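You operate a simulated robot arm through the tools that you are given. There is no shell and no other tool.

The job below is to be done with a simulated robot arm. You get a single attempt, and the scene is never put back.

## Task
Join chain piece No 46 to the piece on the button plate, narrow ends together.
Fine: push them together, press the flat red button once for the link, then the big yellow button once for its keeper.

It is judged by the outcome, as a careful person would: the job done as asked, and still so three seconds after it is handed in. It fails if anything else is knocked over, pushed out of place, dropped, spilled or broken.

## Robot
A 7-joint arm with a four-finger gripper, fixed in place. Base frame: the origin is on the floor under the middle of its stand, x ahead of it, y to its left, z up; the work surface is at about z = 920. Units: mm, rad, N and s.
It reaches about 1223 mm from its shoulder. Its first joint turns from -1.204 to 3.002 rad. Payload 3.67 kg.
The tool frame sits at the grasp point between the pads (the TCP): z along the fingers, y along the line on which they close. The tips reach 28 mm beyond it. The gripper opens to 112 mm; its body begins 73 mm behind the TCP.
Orientation is told as [roll, pitch, yaw] about the base's x, y, z axes, in that order, counted from this pose: with the fingers straight down and closing along the base's y, the tool's x points along the base's -x, its y along +y and its z along -z.

## Interface
- The arm moves only by the tool arm_command. Its argument "deltas" is a list of rows, each a list of 3 entries, a list of its own where there are three numbers: the closure, from 0 (fully open) to 1 (shut), then the shift along the tool's x, y, z in units of 200 mm (1.0 is 200 mm), then the turn, a rotation vector about the tool's x, y, z in units of 180 degrees (1.0 is 180 degrees). In form: [[gripper, [tx, ty, tz], [rx, ry, rz]], ...]. A call has 1 to 20 rows; each row is the pose to reach, as a shift and turn from the pose commanded when the call began, along the tool's axes at that moment. A call with a number of a shift or a turn outside -1 to 1 is refused whole. Each row takes 0.2 s and may step no farther than 50 mm and 0.15 rad from the row before; otherwise, or with a gripper value out of range, the whole call is refused. A pose out of reach is approached as far as the arm can. The call stops where the force on the tool passes 80 N (or 10 N more than at its start, if that is more) or the arm is blocked; 0.2 s more then pass. Each finger travels about 102.5 mm/s and halts on what it meets, pressing with about 30 N; the grip force reading is that of the motor and also rises with nothing between the fingers. The clock runs only during rows and for 0.2 s after the last one: add rows that repeat a pose to give the fingers time. The reply holds the time, the measured pose of the TCP, the force on the tool along the base axes, the opening and the grip force, in the units named above and with some noise, with the torque about the TCP (base axes, N m) and any sound that the robot's microphone picked up, and new pictures: "show" is both (left out), scene, wrist or none.
- Cameras (640 x 400 px; columns grow to the right, rows downward): "scene" is fixed at [58.5, -661.8, 1485.4]; the picture's right is [0.07, -1.00, 0.00], its down [-0.47, -0.03, -0.88] and it looks along [0.88, 0.06, -0.47] (base axes); focal length 268 px, centre (320, 200). "wrist" rides on the gripper at [60, -18, -104] in the tool frame; the picture's right is [0.29, 0.96, 0.00], its down [-0.80, 0.24, -0.55] and it looks along [-0.53, 0.16, 0.83] (tool axes); focal length 234 px, centre (320, 200).
- lift_body(by): slides the trunk up (or, below 0, down) by that many mm; the arm rides with it, the base frame stays. It gives what a move gives, with no picture.
- measure_at(camera, pixels): for up to 12 pixels [column, row] of the newest picture of that camera ("zoom" is the newest enlarged one), the place [x, y, z] in the base frame of the surface seen there, good to about 2 mm, but the place of the scene camera against the robot may be out by one fixed shift of up to 18 mm in any direction. The clock stands still meanwhile.
- enlarge(camera, box): a new picture of the part [left, top, right, bottom] of that camera's present view, enlarged. The clock stands still meanwhile.
- finish_job(): hands the job in; it is judged then, once.

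Leave the gripper open and the arm clear of the work at the hand-in unless told otherwise.

The tools are called as a command line: name --argument value ..., lists and objects as JSON in quotes. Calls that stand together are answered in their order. arm_command: Moves the arm, as the interface text tells. Its arguments: {"type":"object","properties":{"deltas":{"type":"array","items":{"type":"array"}},"show":{"type":"string","enum":["both","scene","wrist","none"]}},"required":["deltas"]} The other tools are called the same way: lift_body (by) moves the trunk up or down; measure_at (camera, pixels) gives the place of the surface under pixels of a picture; enlarge (camera, box) takes an enlarged picture of a part of a camera's view; finish_job () hands the job in.

At the start:

```text
t: 0.0
eef_pos: [692.5, -545.2, 1315.1]
ee_rot: [0.002, 0.0, 0.0]
contact_force: [0.3, 0.4, -0.7]
ft_torque: [0.02, 0.02, -0.03]
opening: 111.8
gripper_force: 0.1
trunk travel left (down, up): [-575.0, 265.0]
```

scene: 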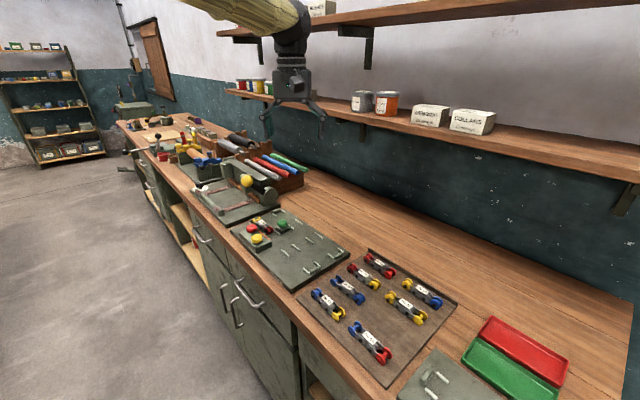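
wrist: 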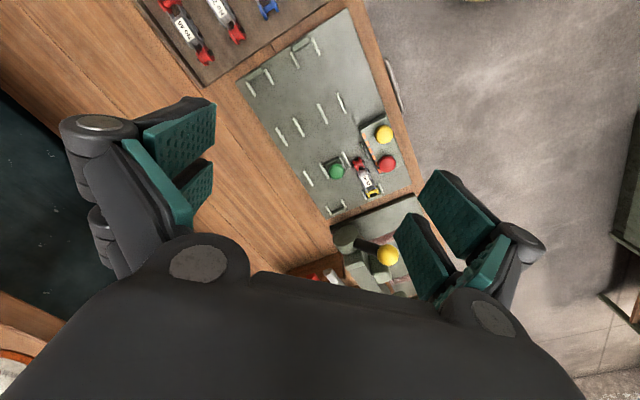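

I see a tray of chain pieces around (380,290), a button plate around (290,245) with a piece near (262,225), and buttons. I'll enlarge these areas to read the labels.

enlarge --camera "scene" --box '[300, 245, 460, 365]'

enlarge --camera "scene" --box '[225, 200, 355, 290]'

enlarge --camera "wrist" --box '[230, 0, 420, 220]'

```text
3.33 times, centred on (380, 305) of scene
```

zoom: 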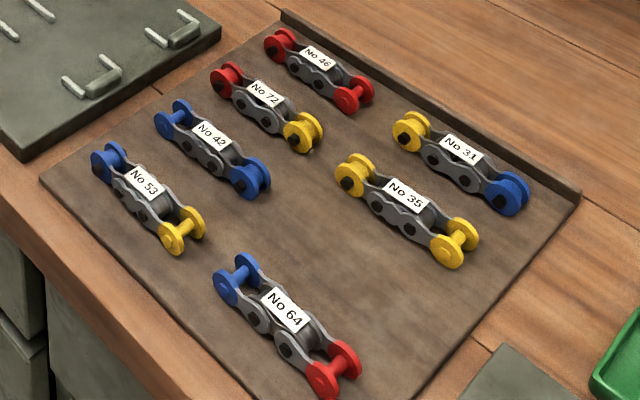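

```text
4.44 times, centred on (290, 245) of scene
```

zoom: 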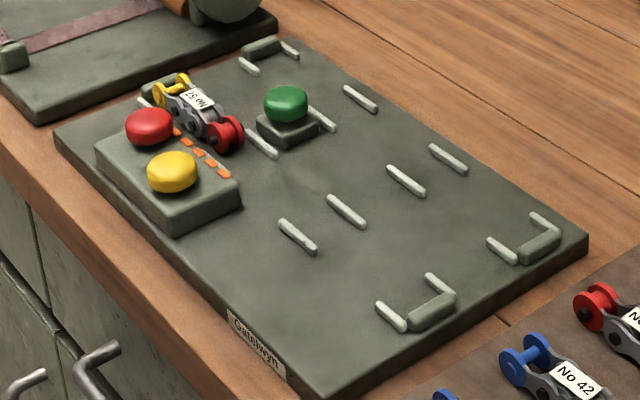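

```text
1.82 times, centred on (325, 110) of wrist
```

zoom: 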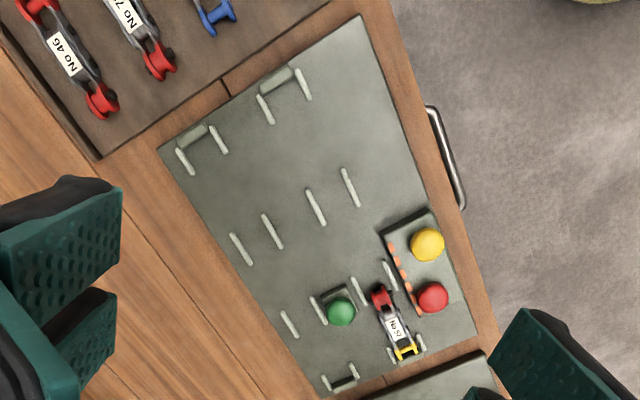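

I'll zoom further into No 46 and the piece on the plate with both cameras to see which ends are narrow.

enlarge --camera "scene" --box '[360, 248, 400, 278]'

enlarge --camera "scene" --box '[240, 205, 290, 245]'

enlarge --camera "wrist" --box '[320, 110, 410, 220]'

enlarge --camera "wrist" --box '[140, 0, 300, 80]'

```text
13.33 times, centred on (380, 263) of scene
```

zoom: 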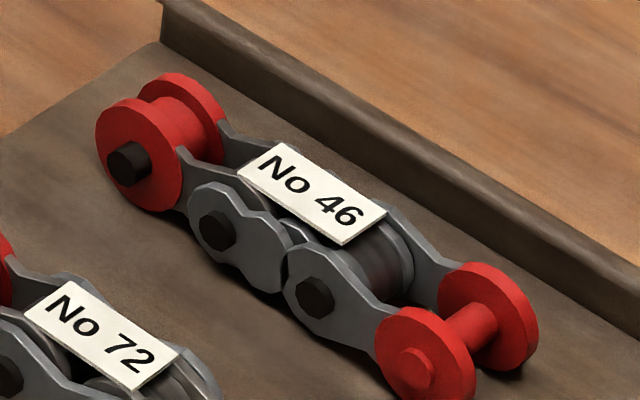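

```text
10.00 times, centred on (265, 225) of scene
```

zoom: 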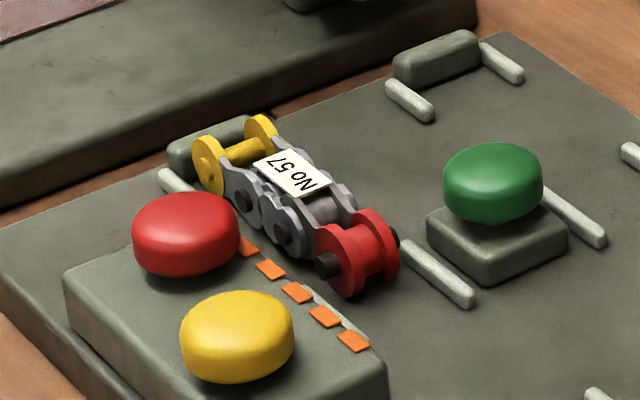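

```text
3.64 times, centred on (365, 165) of wrist
```

zoom: 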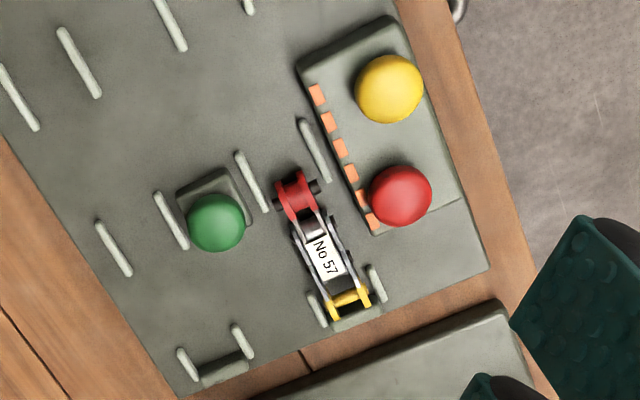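

```text
4.00 times, centred on (220, 40) of wrist
```

zoom: 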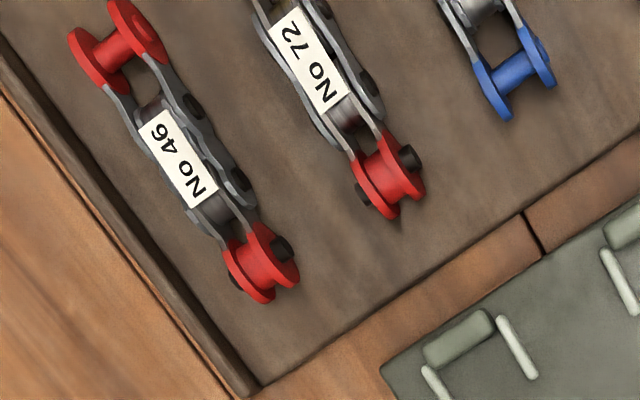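

The narrow ends (roller with the black pin) are the red end of No 57 facing the plate's middle, and the end of No 46 nearest the plate. I'll measure points on No 46 through the wrist zoom (newest picture).

measure_at --camera "zoom" --pixels '[[262, 258], [280, 250], [236, 278], [180, 155], [115, 45], [140, 20], [85, 60], [300, 200], [430, 335], [560, 240], [250, 390], [470, 330]]'

measure_at --camera "wrist" --pixels '[[366, 170], [383, 162], [384, 134], [336, 172], [361, 163], [374, 193], [367, 182], [345, 140], [300, 60], [410, 185], [330, 212], [240, 85]]'

measure_at --camera "scene" --pixels '[[372, 260], [380, 265], [390, 274], [252, 228], [258, 239], [282, 223], [276, 234], [265, 222], [255, 216], [340, 255], [300, 290], [320, 270]]'

```text
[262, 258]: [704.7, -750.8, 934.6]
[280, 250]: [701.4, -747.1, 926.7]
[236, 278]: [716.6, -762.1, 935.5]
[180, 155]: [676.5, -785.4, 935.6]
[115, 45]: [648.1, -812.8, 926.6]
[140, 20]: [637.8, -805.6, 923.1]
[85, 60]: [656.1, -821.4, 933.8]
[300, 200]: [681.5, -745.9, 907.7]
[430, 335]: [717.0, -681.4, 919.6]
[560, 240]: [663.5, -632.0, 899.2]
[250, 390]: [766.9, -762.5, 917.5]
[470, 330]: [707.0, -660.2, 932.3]
```

```text
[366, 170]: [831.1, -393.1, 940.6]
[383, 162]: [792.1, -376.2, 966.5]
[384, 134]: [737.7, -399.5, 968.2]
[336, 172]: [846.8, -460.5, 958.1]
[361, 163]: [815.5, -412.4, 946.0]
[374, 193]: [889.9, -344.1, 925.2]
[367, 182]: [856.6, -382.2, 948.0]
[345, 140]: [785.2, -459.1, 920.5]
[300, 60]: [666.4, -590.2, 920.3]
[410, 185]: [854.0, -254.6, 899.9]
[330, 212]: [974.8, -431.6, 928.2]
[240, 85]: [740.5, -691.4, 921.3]
```

```text
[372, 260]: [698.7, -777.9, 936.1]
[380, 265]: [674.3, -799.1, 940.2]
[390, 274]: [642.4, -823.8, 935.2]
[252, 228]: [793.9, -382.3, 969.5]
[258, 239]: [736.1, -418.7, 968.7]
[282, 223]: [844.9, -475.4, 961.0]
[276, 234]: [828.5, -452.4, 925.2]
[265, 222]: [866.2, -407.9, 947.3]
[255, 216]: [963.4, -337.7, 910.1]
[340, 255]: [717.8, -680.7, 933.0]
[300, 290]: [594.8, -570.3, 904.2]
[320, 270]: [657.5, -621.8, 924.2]
```

The lane runs roughly along (0.75, 0.65) in base x-y, from the tray side to No 57. I'll lower and yaw the gripper about 41° to get a near wrist view of the plate, No 57 and the buttons. The arm stays well above everything.

arm_command --deltas '[[0, [-0.048, 0.014, 0.141], [0, 0, -0.038]], [0, [-0.096, 0.028, 0.282], [0, 0, -0.076]], [0, [-0.144, 0.0425, 0.4225], [0, 0, -0.114]], [0, [-0.192, 0.0567, 0.563], [0, 0, -0.152]], [0, [-0.24, 0.0708, 0.704], [0, 0, -0.19]], [0, [-0.2875, 0.085, 0.845], [0, 0, -0.228]], [0, [-0.2875, 0.085, 0.845], [0, 0, -0.228]]]'

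```text
t: 1.6
eef_pos: [751.4, -527.0, 1147.1]
ee_rot: [-0.003, 0.001, 0.716]
contact_force: [-0.3, -0.1, 0.0]
ft_torque: [0.01, 0.03, -0.02]
opening: 112.0
gripper_force: 0.2
trunk travel left (down, up): [-575.0, 265.0]
```

scene: 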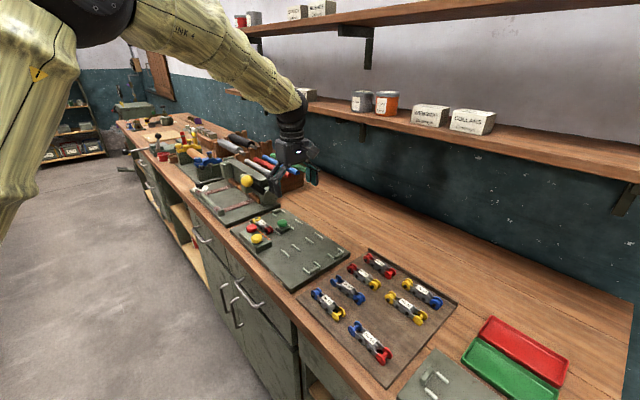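
wrist: 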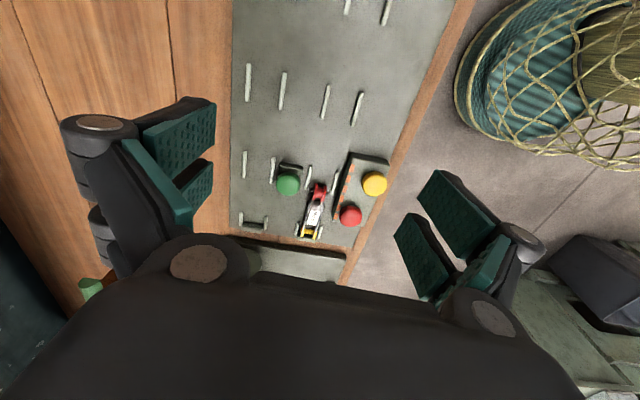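

The wrist view now shows the plate upright. I'll enlarge the area around No 57 and the buttons, and the full plate.

enlarge --camera "wrist" --box '[225, 120, 405, 250]'

enlarge --camera "wrist" --box '[225, 0, 470, 145]'

```text
3.08 times, centred on (315, 185) of wrist
```

zoom: 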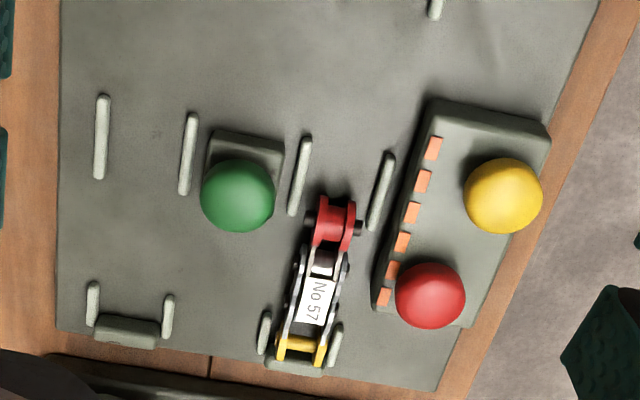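

```text
2.61 times, centred on (348, 72) of wrist
```

zoom: 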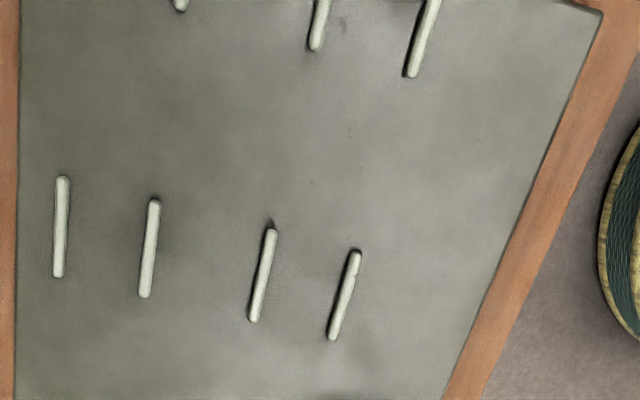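

I'll measure guide positions in this zoom, then re-zoom on No 57 to measure that.

measure_at --camera "zoom" --pixels '[[271, 232], [253, 318], [355, 253], [332, 336], [152, 203], [144, 294], [316, 46], [410, 72], [305, 300], [300, 120], [262, 275], [344, 295]]'

enlarge --camera "wrist" --box '[285, 150, 395, 250]'

```text
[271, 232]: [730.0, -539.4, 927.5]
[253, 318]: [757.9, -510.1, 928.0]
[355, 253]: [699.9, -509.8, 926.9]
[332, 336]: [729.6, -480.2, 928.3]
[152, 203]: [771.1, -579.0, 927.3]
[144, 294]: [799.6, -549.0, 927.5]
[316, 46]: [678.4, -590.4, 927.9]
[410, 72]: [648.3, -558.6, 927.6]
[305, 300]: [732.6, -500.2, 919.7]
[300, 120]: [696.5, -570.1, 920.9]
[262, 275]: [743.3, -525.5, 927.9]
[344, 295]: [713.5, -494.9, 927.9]
```

```text
4.00 times, centred on (340, 200) of wrist
```

zoom: 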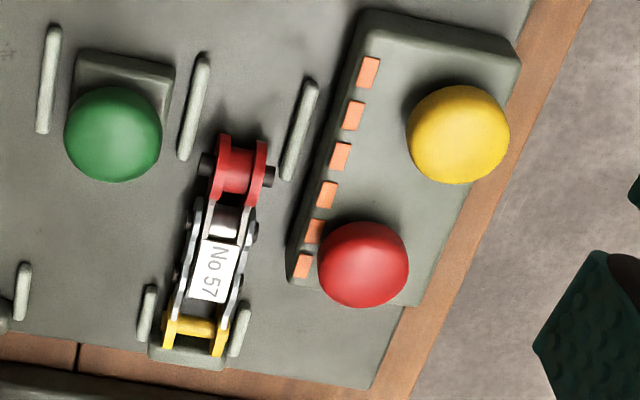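

Lane runs at about 45° with the guides ~42 mm apart and 8 mm high. Now I'll measure No 57, its guides, housing and buttons in the new zoom.

measure_at --camera "zoom" --pixels '[[222, 143], [260, 150], [216, 190], [252, 198], [238, 165], [205, 165], [268, 178], [238, 143], [211, 272], [190, 327], [170, 340], [220, 345]]'

measure_at --camera "zoom" --pixels '[[203, 58], [186, 156], [312, 85], [287, 177], [368, 70], [303, 266], [457, 130], [362, 262], [113, 130], [350, 120], [450, 60], [185, 355]]'

```text
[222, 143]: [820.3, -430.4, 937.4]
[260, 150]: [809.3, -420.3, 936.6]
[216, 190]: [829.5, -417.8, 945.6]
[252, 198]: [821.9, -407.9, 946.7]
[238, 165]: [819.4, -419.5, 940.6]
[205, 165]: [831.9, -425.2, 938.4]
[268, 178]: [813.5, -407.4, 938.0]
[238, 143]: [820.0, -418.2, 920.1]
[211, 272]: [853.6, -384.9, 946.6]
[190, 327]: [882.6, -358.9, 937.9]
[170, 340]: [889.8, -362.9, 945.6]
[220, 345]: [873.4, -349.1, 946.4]
```

```text
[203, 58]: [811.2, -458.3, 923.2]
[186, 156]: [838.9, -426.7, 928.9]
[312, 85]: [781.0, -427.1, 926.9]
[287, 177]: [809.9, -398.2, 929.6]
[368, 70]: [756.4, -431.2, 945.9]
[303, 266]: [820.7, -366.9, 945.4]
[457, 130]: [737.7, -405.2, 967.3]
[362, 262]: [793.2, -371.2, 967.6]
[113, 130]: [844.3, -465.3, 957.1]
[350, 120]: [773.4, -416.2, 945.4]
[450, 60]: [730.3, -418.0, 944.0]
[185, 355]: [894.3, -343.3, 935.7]
```

No 57 sits centred in the lane (narrow roller centre ≈ (821,-418), wide pin ≈ (882.6,-359)); housing top is at 945. I need the gripper finger sizes, so I'll measure the finger pads in the wrist view.

measure_at --camera "wrist" --pixels '[[437, 172], [494, 206], [420, 198], [468, 255], [413, 215], [396, 232], [448, 262], [432, 298], [505, 237], [475, 285], [525, 245], [540, 240]]'

measure_at --camera "wrist" --pixels '[[213, 101], [213, 130], [145, 132], [160, 168], [210, 163], [212, 185], [125, 143], [185, 232], [180, 100], [100, 123], [70, 160], [95, 210]]'

enlarge --camera "wrist" --box '[380, 150, 560, 310]'

```text
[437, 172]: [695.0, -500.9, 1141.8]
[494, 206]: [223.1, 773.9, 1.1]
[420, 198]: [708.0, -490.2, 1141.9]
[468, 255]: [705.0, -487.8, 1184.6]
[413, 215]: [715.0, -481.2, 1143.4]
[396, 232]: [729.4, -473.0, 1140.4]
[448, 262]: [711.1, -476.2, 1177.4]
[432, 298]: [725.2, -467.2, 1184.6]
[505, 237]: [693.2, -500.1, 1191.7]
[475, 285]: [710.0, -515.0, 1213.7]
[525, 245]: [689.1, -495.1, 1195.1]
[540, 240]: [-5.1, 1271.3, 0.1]
```

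```text
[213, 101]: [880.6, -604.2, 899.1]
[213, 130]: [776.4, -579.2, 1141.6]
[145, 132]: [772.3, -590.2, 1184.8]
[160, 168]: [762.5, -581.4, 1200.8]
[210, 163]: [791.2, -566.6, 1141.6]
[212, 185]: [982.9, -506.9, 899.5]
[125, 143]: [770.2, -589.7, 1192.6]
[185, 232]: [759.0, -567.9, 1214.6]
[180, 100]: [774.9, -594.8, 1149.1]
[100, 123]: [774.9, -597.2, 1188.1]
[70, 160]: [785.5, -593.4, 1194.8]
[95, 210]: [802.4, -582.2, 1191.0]
```

```text
2.50 times, centred on (470, 230) of wrist
```

zoom: 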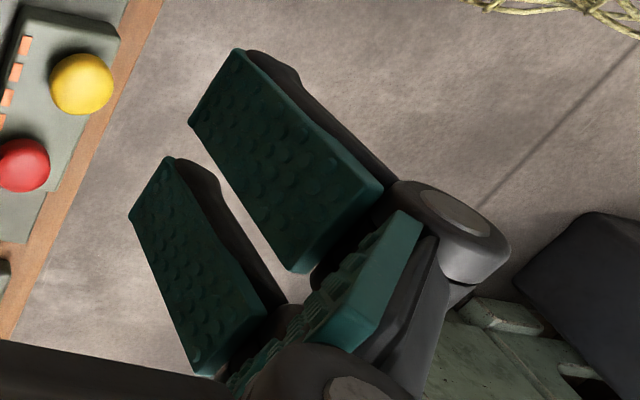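

The pads sit about ±56 mm from the axis when open, each finger ~17 mm wide in tool x (from ±9 to ±25). When open, the tips are only ~6 mm below the TCP, so they likely swing down as they close. I'll half-close and move toward No 46 to see both the pads and the tray.

arm_command --deltas '[[0.5, [0.152, -0.097, 0.047], [0, 0, -0.005]], [0.5, [0.304, -0.194, 0.094], [0, 0, -0.01]], [0.5, [0.456, -0.29, 0.141], [0, 0, -0.015]], [0.5, [0.608, -0.387, 0.188], [0, 0, -0.02]], [0.5, [0.76, -0.484, 0.235], [0, 0, -0.022]], [0.5, [0.76, -0.484, 0.235], [0, 0, -0.022]]]'

```text
t: 3.0
eef_pos: [698.7, -701.6, 1098.9]
ee_rot: [0.001, 0.0, 0.786]
contact_force: [-0.1, -0.4, 0.0]
ft_torque: [0.0, 0.01, 0.01]
opening: 56.2
gripper_force: 0.1
trunk travel left (down, up): [-575.0, 265.0]
```

scene: 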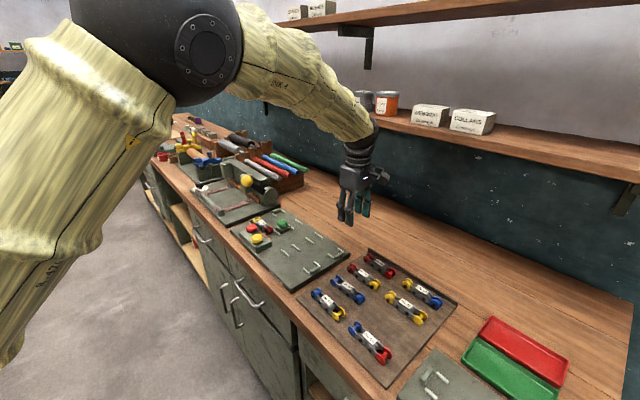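
wrist: 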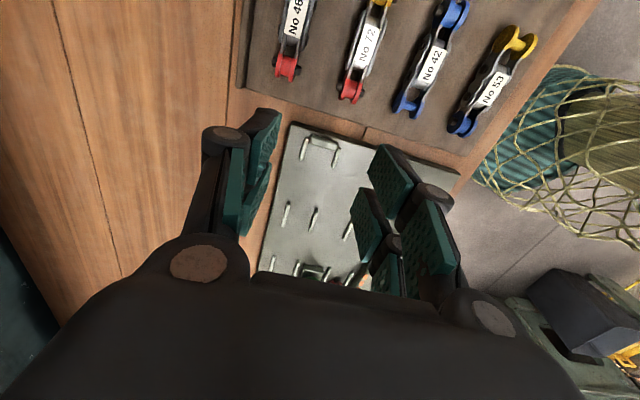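

Movement works. I'll measure the pads at this 56 mm opening, and zoom on No 46 for its exact place.

enlarge --camera "wrist" --box '[190, 90, 470, 280]'

measure_at --camera "wrist" --pixels '[[377, 150], [368, 175], [405, 185], [393, 215], [355, 195], [351, 215], [276, 112], [272, 130], [266, 175], [240, 200], [420, 185], [440, 195]]'

enlarge --camera "wrist" --box '[220, 0, 420, 120]'

```text
2.11 times, centred on (330, 185) of wrist
```

zoom: 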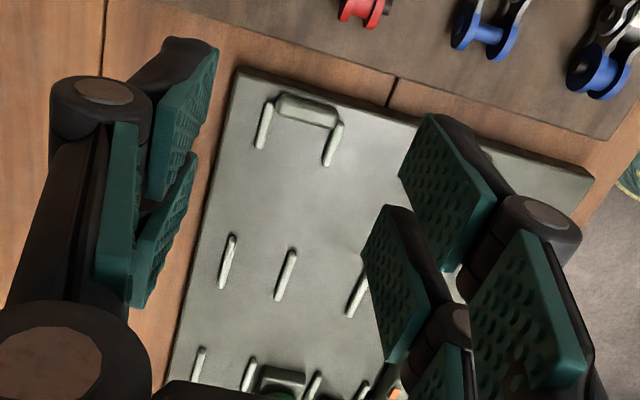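

```text
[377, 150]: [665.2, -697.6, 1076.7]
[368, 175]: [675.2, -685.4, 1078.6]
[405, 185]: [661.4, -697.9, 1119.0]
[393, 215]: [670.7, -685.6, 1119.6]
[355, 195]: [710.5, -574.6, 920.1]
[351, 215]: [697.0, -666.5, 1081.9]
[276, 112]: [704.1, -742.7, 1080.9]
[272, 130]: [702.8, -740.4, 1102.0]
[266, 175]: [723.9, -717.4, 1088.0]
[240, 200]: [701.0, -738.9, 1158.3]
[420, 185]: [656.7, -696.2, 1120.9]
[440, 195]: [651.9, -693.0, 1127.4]
```

```text
3.20 times, centred on (320, 60) of wrist
```

zoom: 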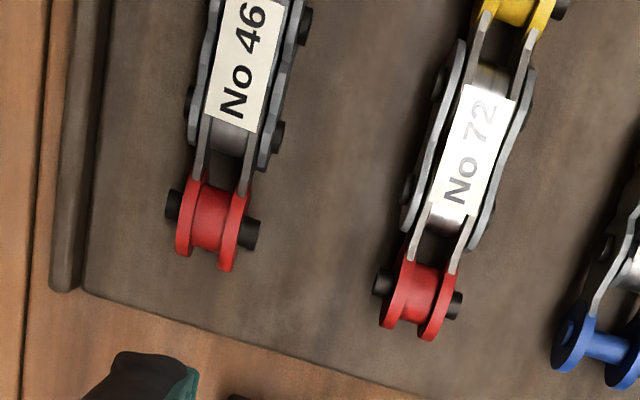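

Tips are ~22 mm beyond the TCP at a 56 mm opening. Now I'll measure No 46 and its neighbours in the newest zoom.

measure_at --camera "zoom" --pixels '[[212, 215], [172, 205], [252, 235], [185, 230], [232, 245], [240, 90], [190, 110], [278, 140], [70, 200], [120, 100], [405, 195], [440, 185]]'

measure_at --camera "zoom" --pixels '[[420, 295], [382, 283], [458, 305], [475, 170], [435, 80], [340, 150], [350, 30], [210, 190], [304, 25], [208, 20], [60, 270], [95, 250]]'

```text
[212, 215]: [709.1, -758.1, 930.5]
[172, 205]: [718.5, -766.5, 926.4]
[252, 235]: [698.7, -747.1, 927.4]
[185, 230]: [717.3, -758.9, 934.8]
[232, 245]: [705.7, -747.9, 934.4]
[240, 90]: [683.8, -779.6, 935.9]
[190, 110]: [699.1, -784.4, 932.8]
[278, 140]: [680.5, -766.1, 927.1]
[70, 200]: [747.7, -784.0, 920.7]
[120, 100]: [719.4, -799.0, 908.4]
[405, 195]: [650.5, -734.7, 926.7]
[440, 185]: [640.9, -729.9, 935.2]
```

```text
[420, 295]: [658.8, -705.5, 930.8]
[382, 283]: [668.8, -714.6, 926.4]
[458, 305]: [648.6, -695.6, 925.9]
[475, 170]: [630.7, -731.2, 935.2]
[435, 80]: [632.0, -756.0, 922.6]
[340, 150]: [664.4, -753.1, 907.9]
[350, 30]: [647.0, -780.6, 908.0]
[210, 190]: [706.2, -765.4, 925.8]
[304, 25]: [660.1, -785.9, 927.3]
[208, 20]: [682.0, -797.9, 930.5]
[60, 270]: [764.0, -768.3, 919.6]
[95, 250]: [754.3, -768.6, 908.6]
```

No 46's narrow roller centre is ≈ (708.6,-756.8), tray at z≈908, neighbour No 72 is ~57 mm away and the rim ~44 mm. I'll move to about 110 mm above No 46 for an exact look.

arm_command --deltas '[[0.5, [0.092, -0.055, 0.099], [0, 0, 0]], [0.5, [0.184, -0.111, 0.198], [0, 0, 0]], [0.5, [0.276, -0.166, 0.296], [0, 0, 0]], [0.5, [0.368, -0.222, 0.395], [0, 0, 0]], [0.5, [0.368, -0.222, 0.395], [0, 0, 0]]]'

enlarge --camera "wrist" --box '[230, 40, 410, 200]'

```text
t: 4.2
eef_pos: [678.6, -786.1, 1018.4]
ee_rot: [0.001, -0.005, 0.785]
contact_force: [-0.3, 0.9, -0.4]
ft_torque: [-0.03, 0.0, 0.0]
opening: 55.9
gripper_force: 0.0
trunk travel left (down, up): [-575.0, 265.0]
```

scene: 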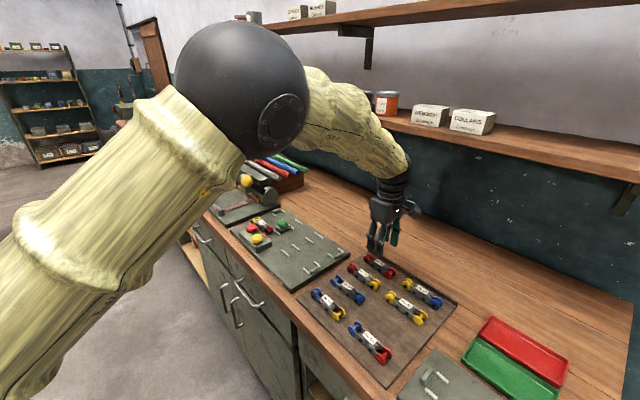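
wrist: 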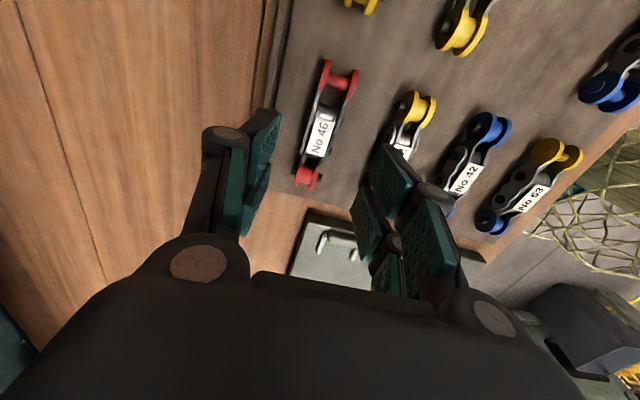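

```text
2.50 times, centred on (320, 120) of wrist
```

zoom: 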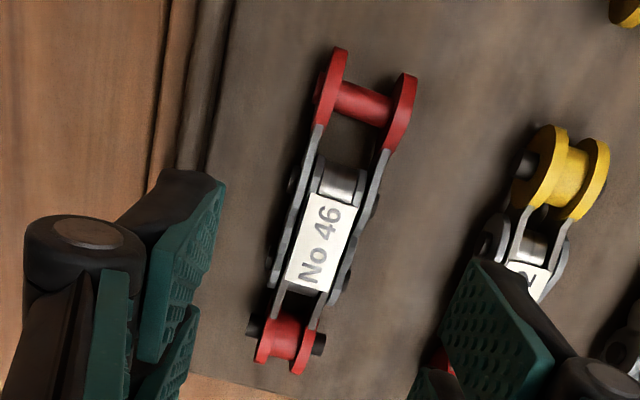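

I'll measure No 46's ends precisely in this zoom.

measure_at --camera "zoom" --pixels '[[257, 325], [319, 344], [286, 333], [338, 65], [402, 95], [365, 103], [315, 200], [355, 207], [290, 280], [331, 292], [265, 355], [300, 367]]'

measure_at --camera "zoom" --pixels '[[320, 245], [290, 182], [376, 203], [270, 262], [348, 280], [318, 85], [412, 80], [330, 52], [415, 120], [210, 150], [225, 150], [500, 245]]'

```text
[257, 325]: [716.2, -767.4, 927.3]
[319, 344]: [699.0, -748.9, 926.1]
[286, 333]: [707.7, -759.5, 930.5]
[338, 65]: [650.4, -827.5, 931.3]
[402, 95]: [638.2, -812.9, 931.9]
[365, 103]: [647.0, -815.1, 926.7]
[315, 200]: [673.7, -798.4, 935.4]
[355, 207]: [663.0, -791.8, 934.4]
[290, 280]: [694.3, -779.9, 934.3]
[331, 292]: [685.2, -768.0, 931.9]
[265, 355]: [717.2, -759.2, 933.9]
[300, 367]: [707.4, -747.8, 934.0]
```

```text
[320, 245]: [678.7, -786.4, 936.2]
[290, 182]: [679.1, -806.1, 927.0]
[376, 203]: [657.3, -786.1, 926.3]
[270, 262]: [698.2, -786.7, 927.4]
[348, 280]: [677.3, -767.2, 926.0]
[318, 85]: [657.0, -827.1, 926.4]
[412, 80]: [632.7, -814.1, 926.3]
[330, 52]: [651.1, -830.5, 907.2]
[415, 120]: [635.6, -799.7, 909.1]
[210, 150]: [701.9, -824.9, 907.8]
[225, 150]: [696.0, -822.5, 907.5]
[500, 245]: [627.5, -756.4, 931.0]
```

No 46's mid-point between its black pins is ≈ (678,-786.5), axis at ~43.7°. The TCP is right above it. I'll narrow the opening to ~47 mm, turn 1.3°, and descend to z≈940 (tips ~5 mm above the tray).

arm_command --deltas '[[0.58, [0, 0, 0.1], [0, 0, 0.004]], [0.58, [0, 0, 0.2], [0, 0, 0.007]], [0.58, [0, 0, 0.28], [0, 0, 0.007]], [0.58, [0, 0, 0.34], [0, 0, 0.007]], [0.58, [0, 0, 0.392], [0, 0, 0.007]], [0.58, [0, 0, 0.392], [0, 0, 0.007]]]'

enlarge --camera "wrist" --box '[210, 60, 430, 260]'

```text
t: 5.6
eef_pos: [677.8, -783.4, 945.7]
ee_rot: [-0.002, 0.0, 0.764]
contact_force: [-0.2, 1.0, 0.5]
ft_torque: [0.0, 0.02, -0.01]
opening: 47.2
gripper_force: 0.0
trunk travel left (down, up): [-575.0, 265.0]
```

scene: 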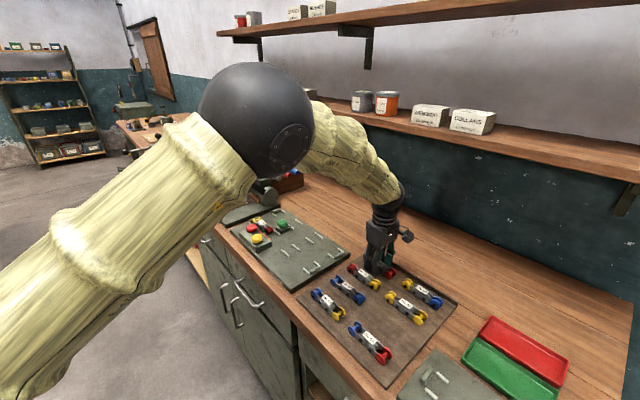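
wrist: 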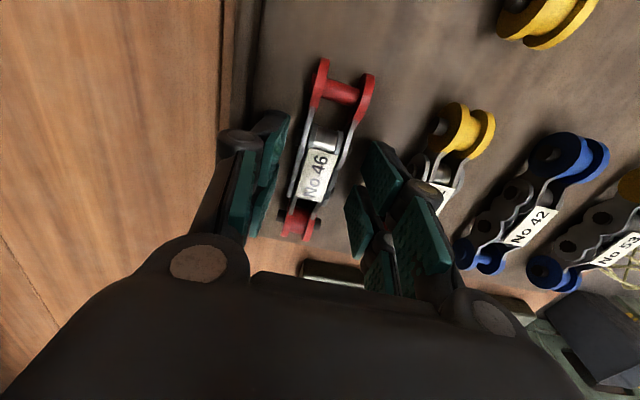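

```text
2.00 times, centred on (320, 160) of wrist
```

zoom: 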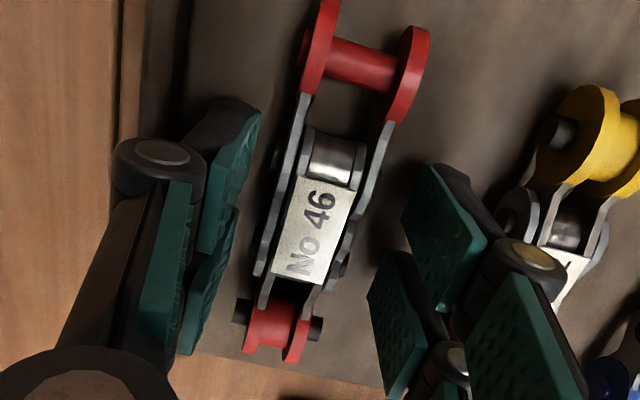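

The piece is between the pads. The measured pose lags the command by a few mm (945.7 vs 940), so I'll wait one hold row to see if it settles.

arm_command --deltas '[[0.58, [0, 0, 0], [0, 0, 0]], [0.58, [0, 0, 0], [0, 0, 0]]]' --show "none"

```text
t: 6.2
eef_pos: [678.4, -785.4, 941.8]
ee_rot: [0.0, 0.0, 0.762]
contact_force: [0.1, 0.1, 0.5]
ft_torque: [-0.04, 0.01, 0.04]
opening: 47.0
gripper_force: 0.0
trunk travel left (down, up): [-575.0, 265.0]
```

Settled at z≈942. Now I'll close the fingers on No 46 and hold a few rows.

arm_command --deltas '[[0.8, [0, 0, 0], [0, 0, 0]], [1, [0, 0, 0], [0, 0, 0]], [1, [0, 0, 0], [0, 0, 0]], [1, [0, 0, 0], [0, 0, 0]]]'

enlarge --camera "wrist" --box '[210, 60, 430, 260]'

```text
t: 7.2
eef_pos: [678.5, -784.9, 943.6]
ee_rot: [-0.002, -0.001, 0.762]
contact_force: [2.9, 0.8, 9.7]
ft_torque: [-0.42, 0.4, -0.03]
opening: 29.9
gripper_force: 30.2
trunk travel left (down, up): [-575.0, 265.0]
```

scene: 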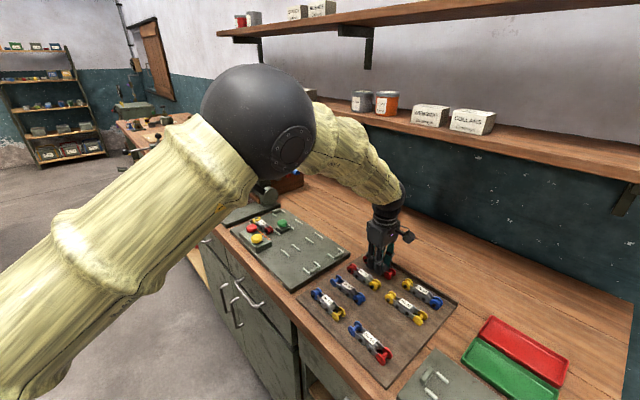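
wrist: 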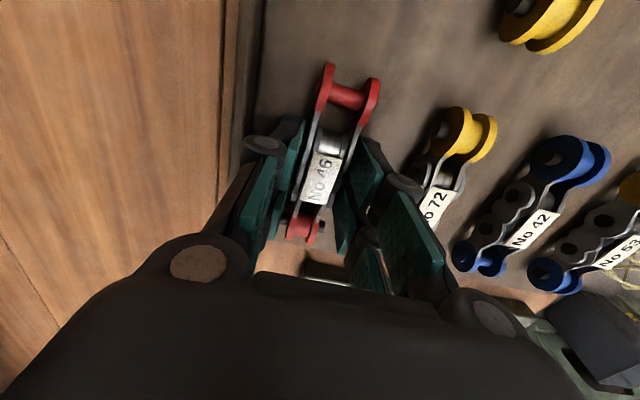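

```text
2.00 times, centred on (320, 160) of wrist
```

zoom: 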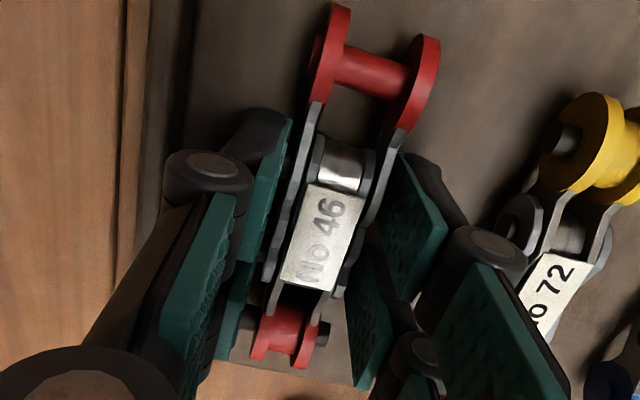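

Grip is firm (opening 29.9 mm, 30 N). I'll lift it straight up 100 mm.

arm_command --deltas '[[1, [0, 0, -0.05], [0, 0, 0]], [1, [0, 0, -0.15], [0, 0, 0]], [1, [0, 0, -0.3], [0, 0, 0]], [1, [0, 0, -0.5], [0, 0, 0]], [1, [0, 0, -0.5], [0, 0, 0]]]'

enlarge --camera "wrist" --box '[210, 60, 430, 260]'

```text
t: 8.4
eef_pos: [679.5, -785.4, 1039.4]
ee_rot: [0.003, -0.001, 0.763]
contact_force: [0.5, -0.6, -3.1]
ft_torque: [0.0, -0.02, 0.02]
opening: 30.1
gripper_force: 30.2
trunk travel left (down, up): [-575.0, 265.0]
```

scene: 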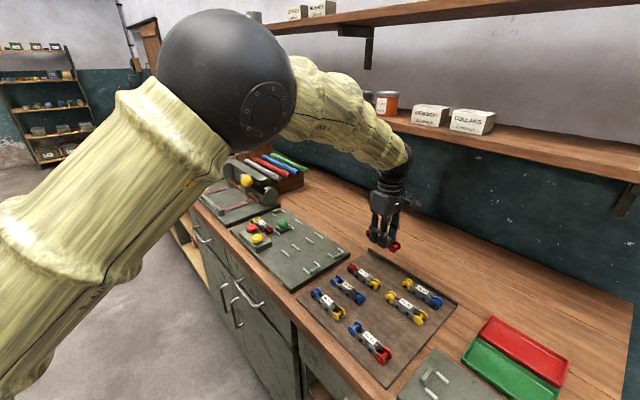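
wrist: 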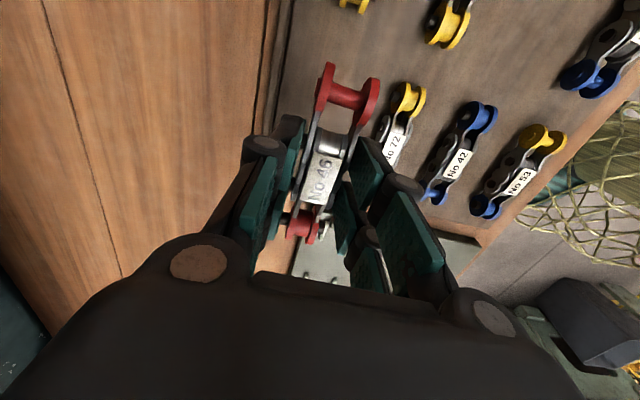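

```text
2.00 times, centred on (320, 160) of wrist
```

zoom: 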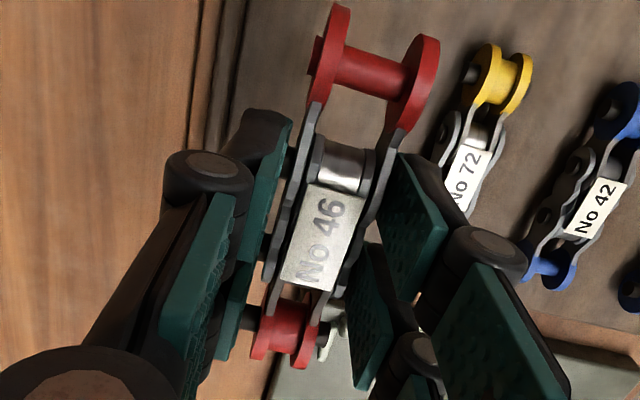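

Lifted cleanly, rigid piece. I'll measure its position relative to the TCP now.

measure_at --camera "zoom" --pixels '[[250, 317], [324, 333], [285, 325], [335, 20], [430, 45], [370, 68], [305, 205], [355, 215], [282, 275], [330, 285], [258, 350], [305, 360]]'

```text
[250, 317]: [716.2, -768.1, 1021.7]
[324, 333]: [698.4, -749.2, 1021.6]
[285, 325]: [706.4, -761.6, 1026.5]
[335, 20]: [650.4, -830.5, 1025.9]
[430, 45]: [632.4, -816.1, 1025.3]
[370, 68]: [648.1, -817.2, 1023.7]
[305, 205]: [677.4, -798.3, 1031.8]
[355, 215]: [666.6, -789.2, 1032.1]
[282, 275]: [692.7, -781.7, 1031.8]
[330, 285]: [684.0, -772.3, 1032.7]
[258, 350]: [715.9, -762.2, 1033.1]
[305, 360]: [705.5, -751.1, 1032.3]
```

Narrow roller centre is 38.6 mm ahead of the TCP along the piece axis, laterally centred. I'll measure the finger thickness to check clearance with the button housing (≈30 mm from lane centre).

measure_at --camera "zoom" --pixels '[[401, 160], [410, 158], [420, 157], [430, 163], [440, 175], [452, 195], [460, 205], [275, 115], [260, 110], [245, 115], [235, 140], [289, 125]]'

enlarge --camera "scene" --box '[355, 180, 425, 260]'

```text
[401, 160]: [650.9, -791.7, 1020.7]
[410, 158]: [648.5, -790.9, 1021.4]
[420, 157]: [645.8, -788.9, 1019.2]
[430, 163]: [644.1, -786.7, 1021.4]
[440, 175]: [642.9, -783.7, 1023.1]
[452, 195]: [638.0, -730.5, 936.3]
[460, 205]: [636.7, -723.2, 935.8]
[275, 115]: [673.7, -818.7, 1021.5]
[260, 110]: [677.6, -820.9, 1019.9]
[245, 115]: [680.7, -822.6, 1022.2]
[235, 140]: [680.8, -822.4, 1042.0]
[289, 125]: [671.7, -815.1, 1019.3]
```

```text
5.00 times, centred on (390, 220) of scene
```

zoom: 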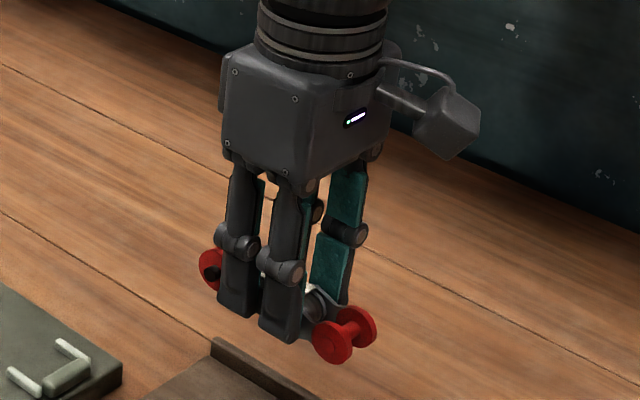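

Fingers are ±27 mm outside while gripping, so they clear the housing (≈30 mm) narrowly. I'll carry No 46 at the present height toward the lane, first half of the way, adding 0.7° yaw to match the 45° lane.

arm_command --deltas '[[1, [-0.1, 0.06, 0], [0, 0, -0.001]], [1, [-0.26, 0.156, 0], [0, 0, -0.002]], [1, [-0.43, 0.259, 0], [0, 0, -0.003]], [1, [-0.59, 0.355, 0], [0, 0, -0.004]], [1, [-0.69, 0.4155, 0], [0, 0, -0.004]], [1, [-0.69, 0.4155, 0], [0, 0, -0.004]]]' --show "scene"

```text
t: 9.8
eef_pos: [721.1, -626.8, 1042.4]
ee_rot: [0.001, 0.001, 0.775]
contact_force: [0.4, 0.4, -1.5]
ft_torque: [-0.03, 0.0, 0.02]
opening: 29.8
gripper_force: 30.6
trunk travel left (down, up): [-575.0, 265.0]
```

scene: 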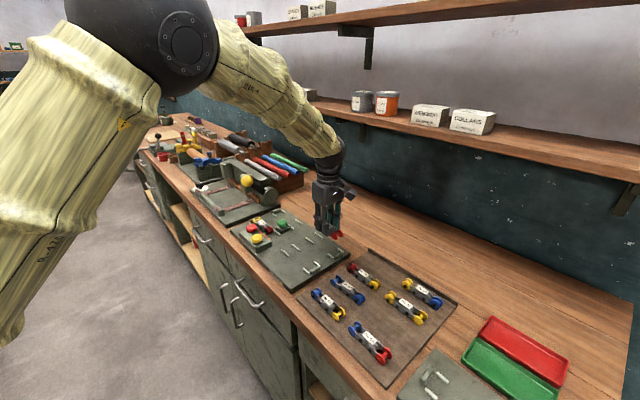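

Carry is steady. Second half: to above the lane short of No 57 at z≈1000 (piece bottom ~965, above housing and No 57).

arm_command --deltas '[[1, [-0.1, 0.057, 0.02], [0, 0, 0]], [1, [-0.25, 0.143, 0.06], [0, 0, 0]], [1, [-0.42, 0.24, 0.12], [0, 0, 0]], [1, [-0.58, 0.331, 0.17], [0, 0, 0]], [1, [-0.6875, 0.3926, 0.21], [0, 0, 0]], [1, [-0.6875, 0.3926, 0.21], [0, 0, 0]], [1, [-0.6875, 0.3926, 0.21], [0, 0, 0]]]'

enlarge --camera "wrist" --box '[230, 60, 430, 260]'

enlarge --camera "scene" --box '[225, 160, 355, 260]'

```text
t: 11.4
eef_pos: [763.3, -476.7, 999.8]
ee_rot: [0.0, 0.0, 0.775]
contact_force: [-0.5, 0.6, -3.3]
ft_torque: [0.01, -0.04, -0.01]
opening: 29.8
gripper_force: 30.2
trunk travel left (down, up): [-575.0, 265.0]
```

scene: 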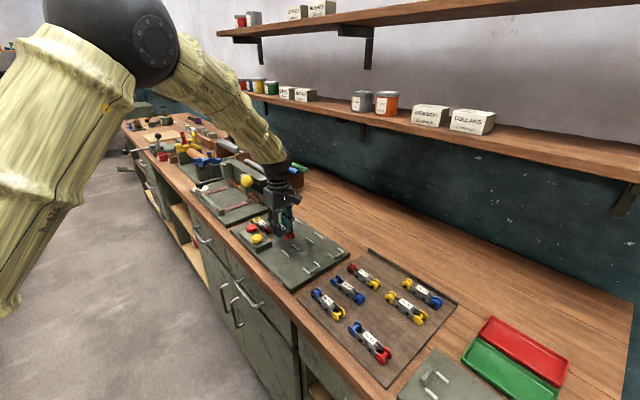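
wrist: 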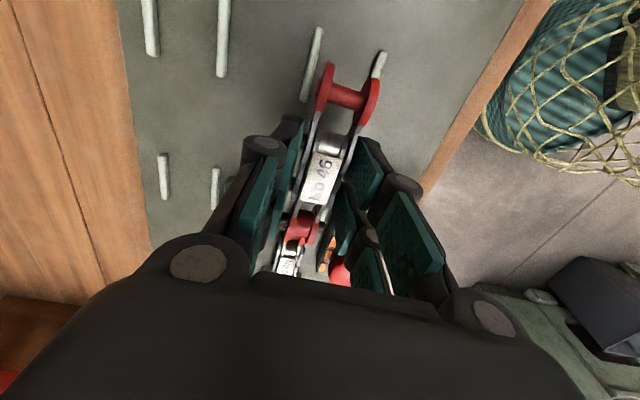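

```text
2.00 times, centred on (330, 160) of wrist
```

zoom: 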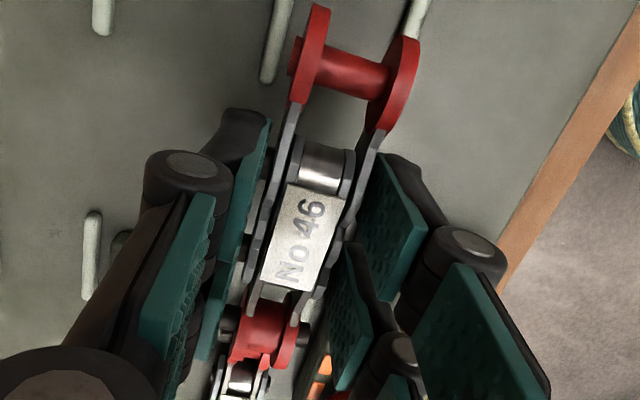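

```text
4.00 times, centred on (290, 210) of scene
```

zoom: 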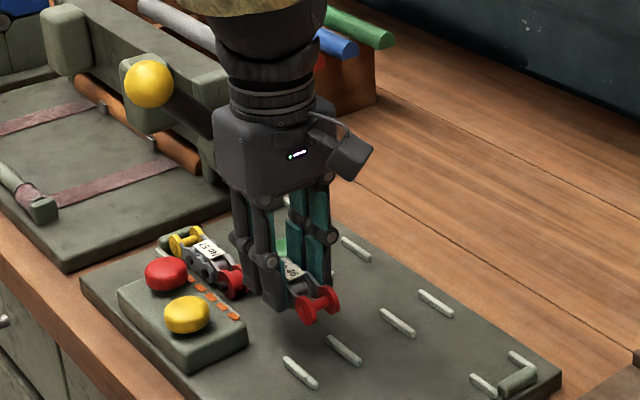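

I'll re-measure the guides, No 57 and No 46 from this closer wrist view.

enlarge --camera "wrist" --box '[250, 10, 430, 290]'

enlarge --camera "wrist" --box '[260, 190, 380, 290]'

```text
1.43 times, centred on (340, 150) of wrist
```

zoom: 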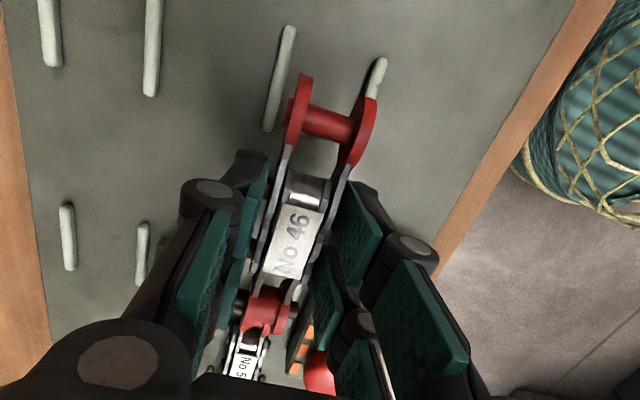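

```text
4.00 times, centred on (320, 240) of wrist
```

zoom: 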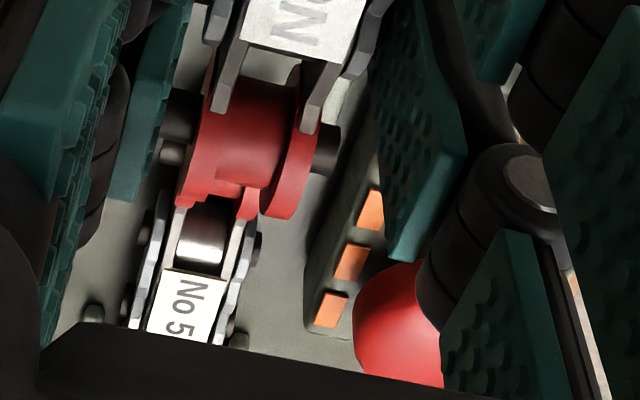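

I'll measure No 46's pins, No 57, housing edge and finger tips in this zoom.

measure_at --camera "zoom" --pixels '[[180, 110], [325, 150], [195, 175], [285, 200], [168, 152], [188, 200], [250, 208], [178, 275], [222, 285], [310, 300], [330, 310], [345, 95]]'

measure_at --camera "zoom" --pixels '[[318, 240], [306, 325], [345, 205], [370, 205], [400, 255], [440, 215], [130, 200], [110, 190], [280, 330], [92, 312], [240, 340], [205, 240]]'

measure_at --camera "wrist" --pixels '[[320, 30], [305, 98], [379, 56], [330, 70], [377, 85], [345, 97], [317, 180]]'

```text
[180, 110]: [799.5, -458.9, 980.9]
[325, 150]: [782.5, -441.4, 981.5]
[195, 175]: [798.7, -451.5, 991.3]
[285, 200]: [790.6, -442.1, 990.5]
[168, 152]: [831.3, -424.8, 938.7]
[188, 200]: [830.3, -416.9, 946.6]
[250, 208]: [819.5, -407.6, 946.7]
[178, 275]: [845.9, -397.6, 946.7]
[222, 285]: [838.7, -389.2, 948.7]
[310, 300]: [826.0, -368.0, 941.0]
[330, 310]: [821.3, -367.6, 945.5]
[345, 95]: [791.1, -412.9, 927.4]
```

```text
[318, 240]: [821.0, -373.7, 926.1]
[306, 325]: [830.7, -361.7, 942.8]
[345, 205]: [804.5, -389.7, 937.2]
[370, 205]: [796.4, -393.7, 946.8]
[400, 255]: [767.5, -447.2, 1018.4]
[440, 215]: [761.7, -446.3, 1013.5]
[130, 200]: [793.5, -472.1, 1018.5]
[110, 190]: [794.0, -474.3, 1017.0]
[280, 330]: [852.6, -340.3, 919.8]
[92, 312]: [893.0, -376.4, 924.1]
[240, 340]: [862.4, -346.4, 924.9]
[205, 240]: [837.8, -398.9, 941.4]
```

```text
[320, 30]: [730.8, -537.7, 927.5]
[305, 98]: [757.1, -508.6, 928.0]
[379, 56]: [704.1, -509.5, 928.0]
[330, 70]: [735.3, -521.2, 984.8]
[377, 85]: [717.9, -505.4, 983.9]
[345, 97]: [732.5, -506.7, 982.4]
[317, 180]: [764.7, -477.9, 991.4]
```

No 46 is ~1.5 mm off to one side relative to No 57's axis and 0.6° turned; housing side is 31.5 mm from lane centre so the fingers clear it. I'll correct (+1.2 mm sideways, +0.5° yaw) and descend to z≈957 (piece ~1 mm above the plate), still 20 mm short of No 57.

arm_command --deltas '[[1, [0, 0.006, 0.05], [0, 0, -0.003]], [1, [0, 0.006, 0.1], [0, 0, -0.003]], [1, [0, 0.006, 0.15], [0, 0, -0.003]], [1, [0, 0.006, 0.19], [0, 0, -0.003]], [1, [0, 0.006, 0.212], [0, 0, -0.003]], [1, [0, 0.006, 0.212], [0, 0, -0.003]], [1, [0, 0.006, 0.212], [0, 0, -0.003]]]'

enlarge --camera "wrist" --box '[240, 40, 440, 280]'

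enlarge --camera "scene" --box '[235, 190, 315, 255]'

```text
t: 13.0
eef_pos: [763.0, -476.0, 958.4]
ee_rot: [0.002, 0.001, 0.784]
contact_force: [0.2, 0.7, -1.4]
ft_torque: [0.0, -0.01, -0.05]
opening: 29.6
gripper_force: 29.9
trunk travel left (down, up): [-575.0, 265.0]
```

scene: 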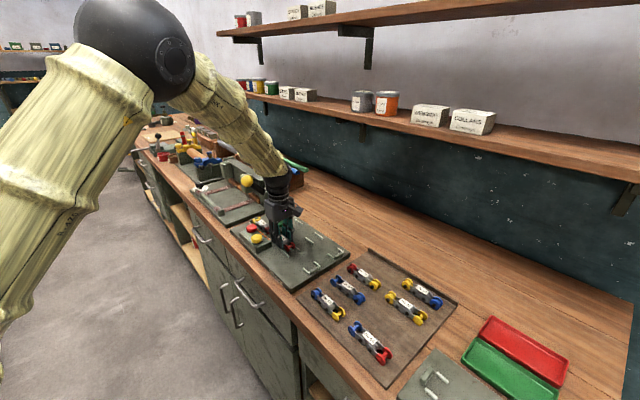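
wrist: 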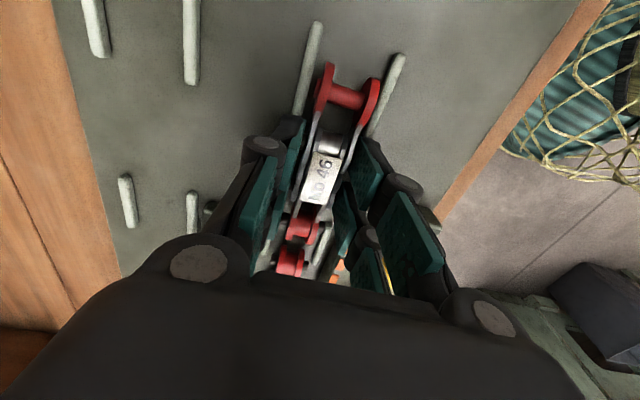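

```text
1.67 times, centred on (340, 160) of wrist
```

zoom: 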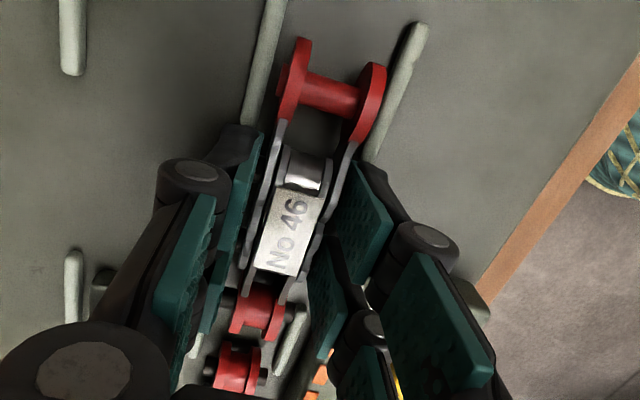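

```text
6.15 times, centred on (275, 222) of scene
```

zoom: 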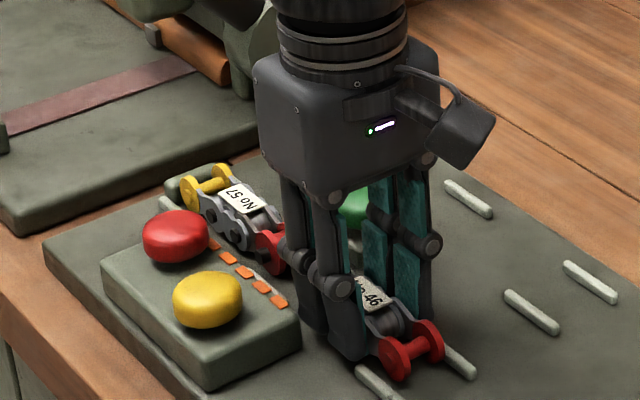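

Fingers are clear of the housing and the wide end sits between its guides. I'll check the gap between the narrow ends.

enlarge --camera "wrist" --box '[260, 200, 380, 290]'

```text
4.44 times, centred on (320, 245) of wrist
```

zoom: 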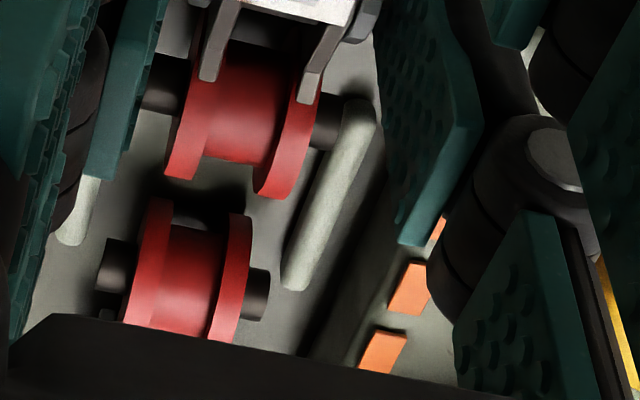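

measure_at --camera "zoom" --pixels '[[155, 85], [330, 135], [185, 150], [275, 175], [110, 262], [260, 292], [155, 220], [240, 235], [360, 110], [300, 275], [75, 215], [230, 125]]'

```text
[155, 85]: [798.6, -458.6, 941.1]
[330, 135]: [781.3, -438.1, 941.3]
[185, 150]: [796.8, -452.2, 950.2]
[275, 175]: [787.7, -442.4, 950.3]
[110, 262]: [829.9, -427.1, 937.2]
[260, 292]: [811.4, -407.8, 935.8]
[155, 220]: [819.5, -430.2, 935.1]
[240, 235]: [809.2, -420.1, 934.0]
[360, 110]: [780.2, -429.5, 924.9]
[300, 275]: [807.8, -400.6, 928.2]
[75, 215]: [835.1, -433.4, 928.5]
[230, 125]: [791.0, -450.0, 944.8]
```

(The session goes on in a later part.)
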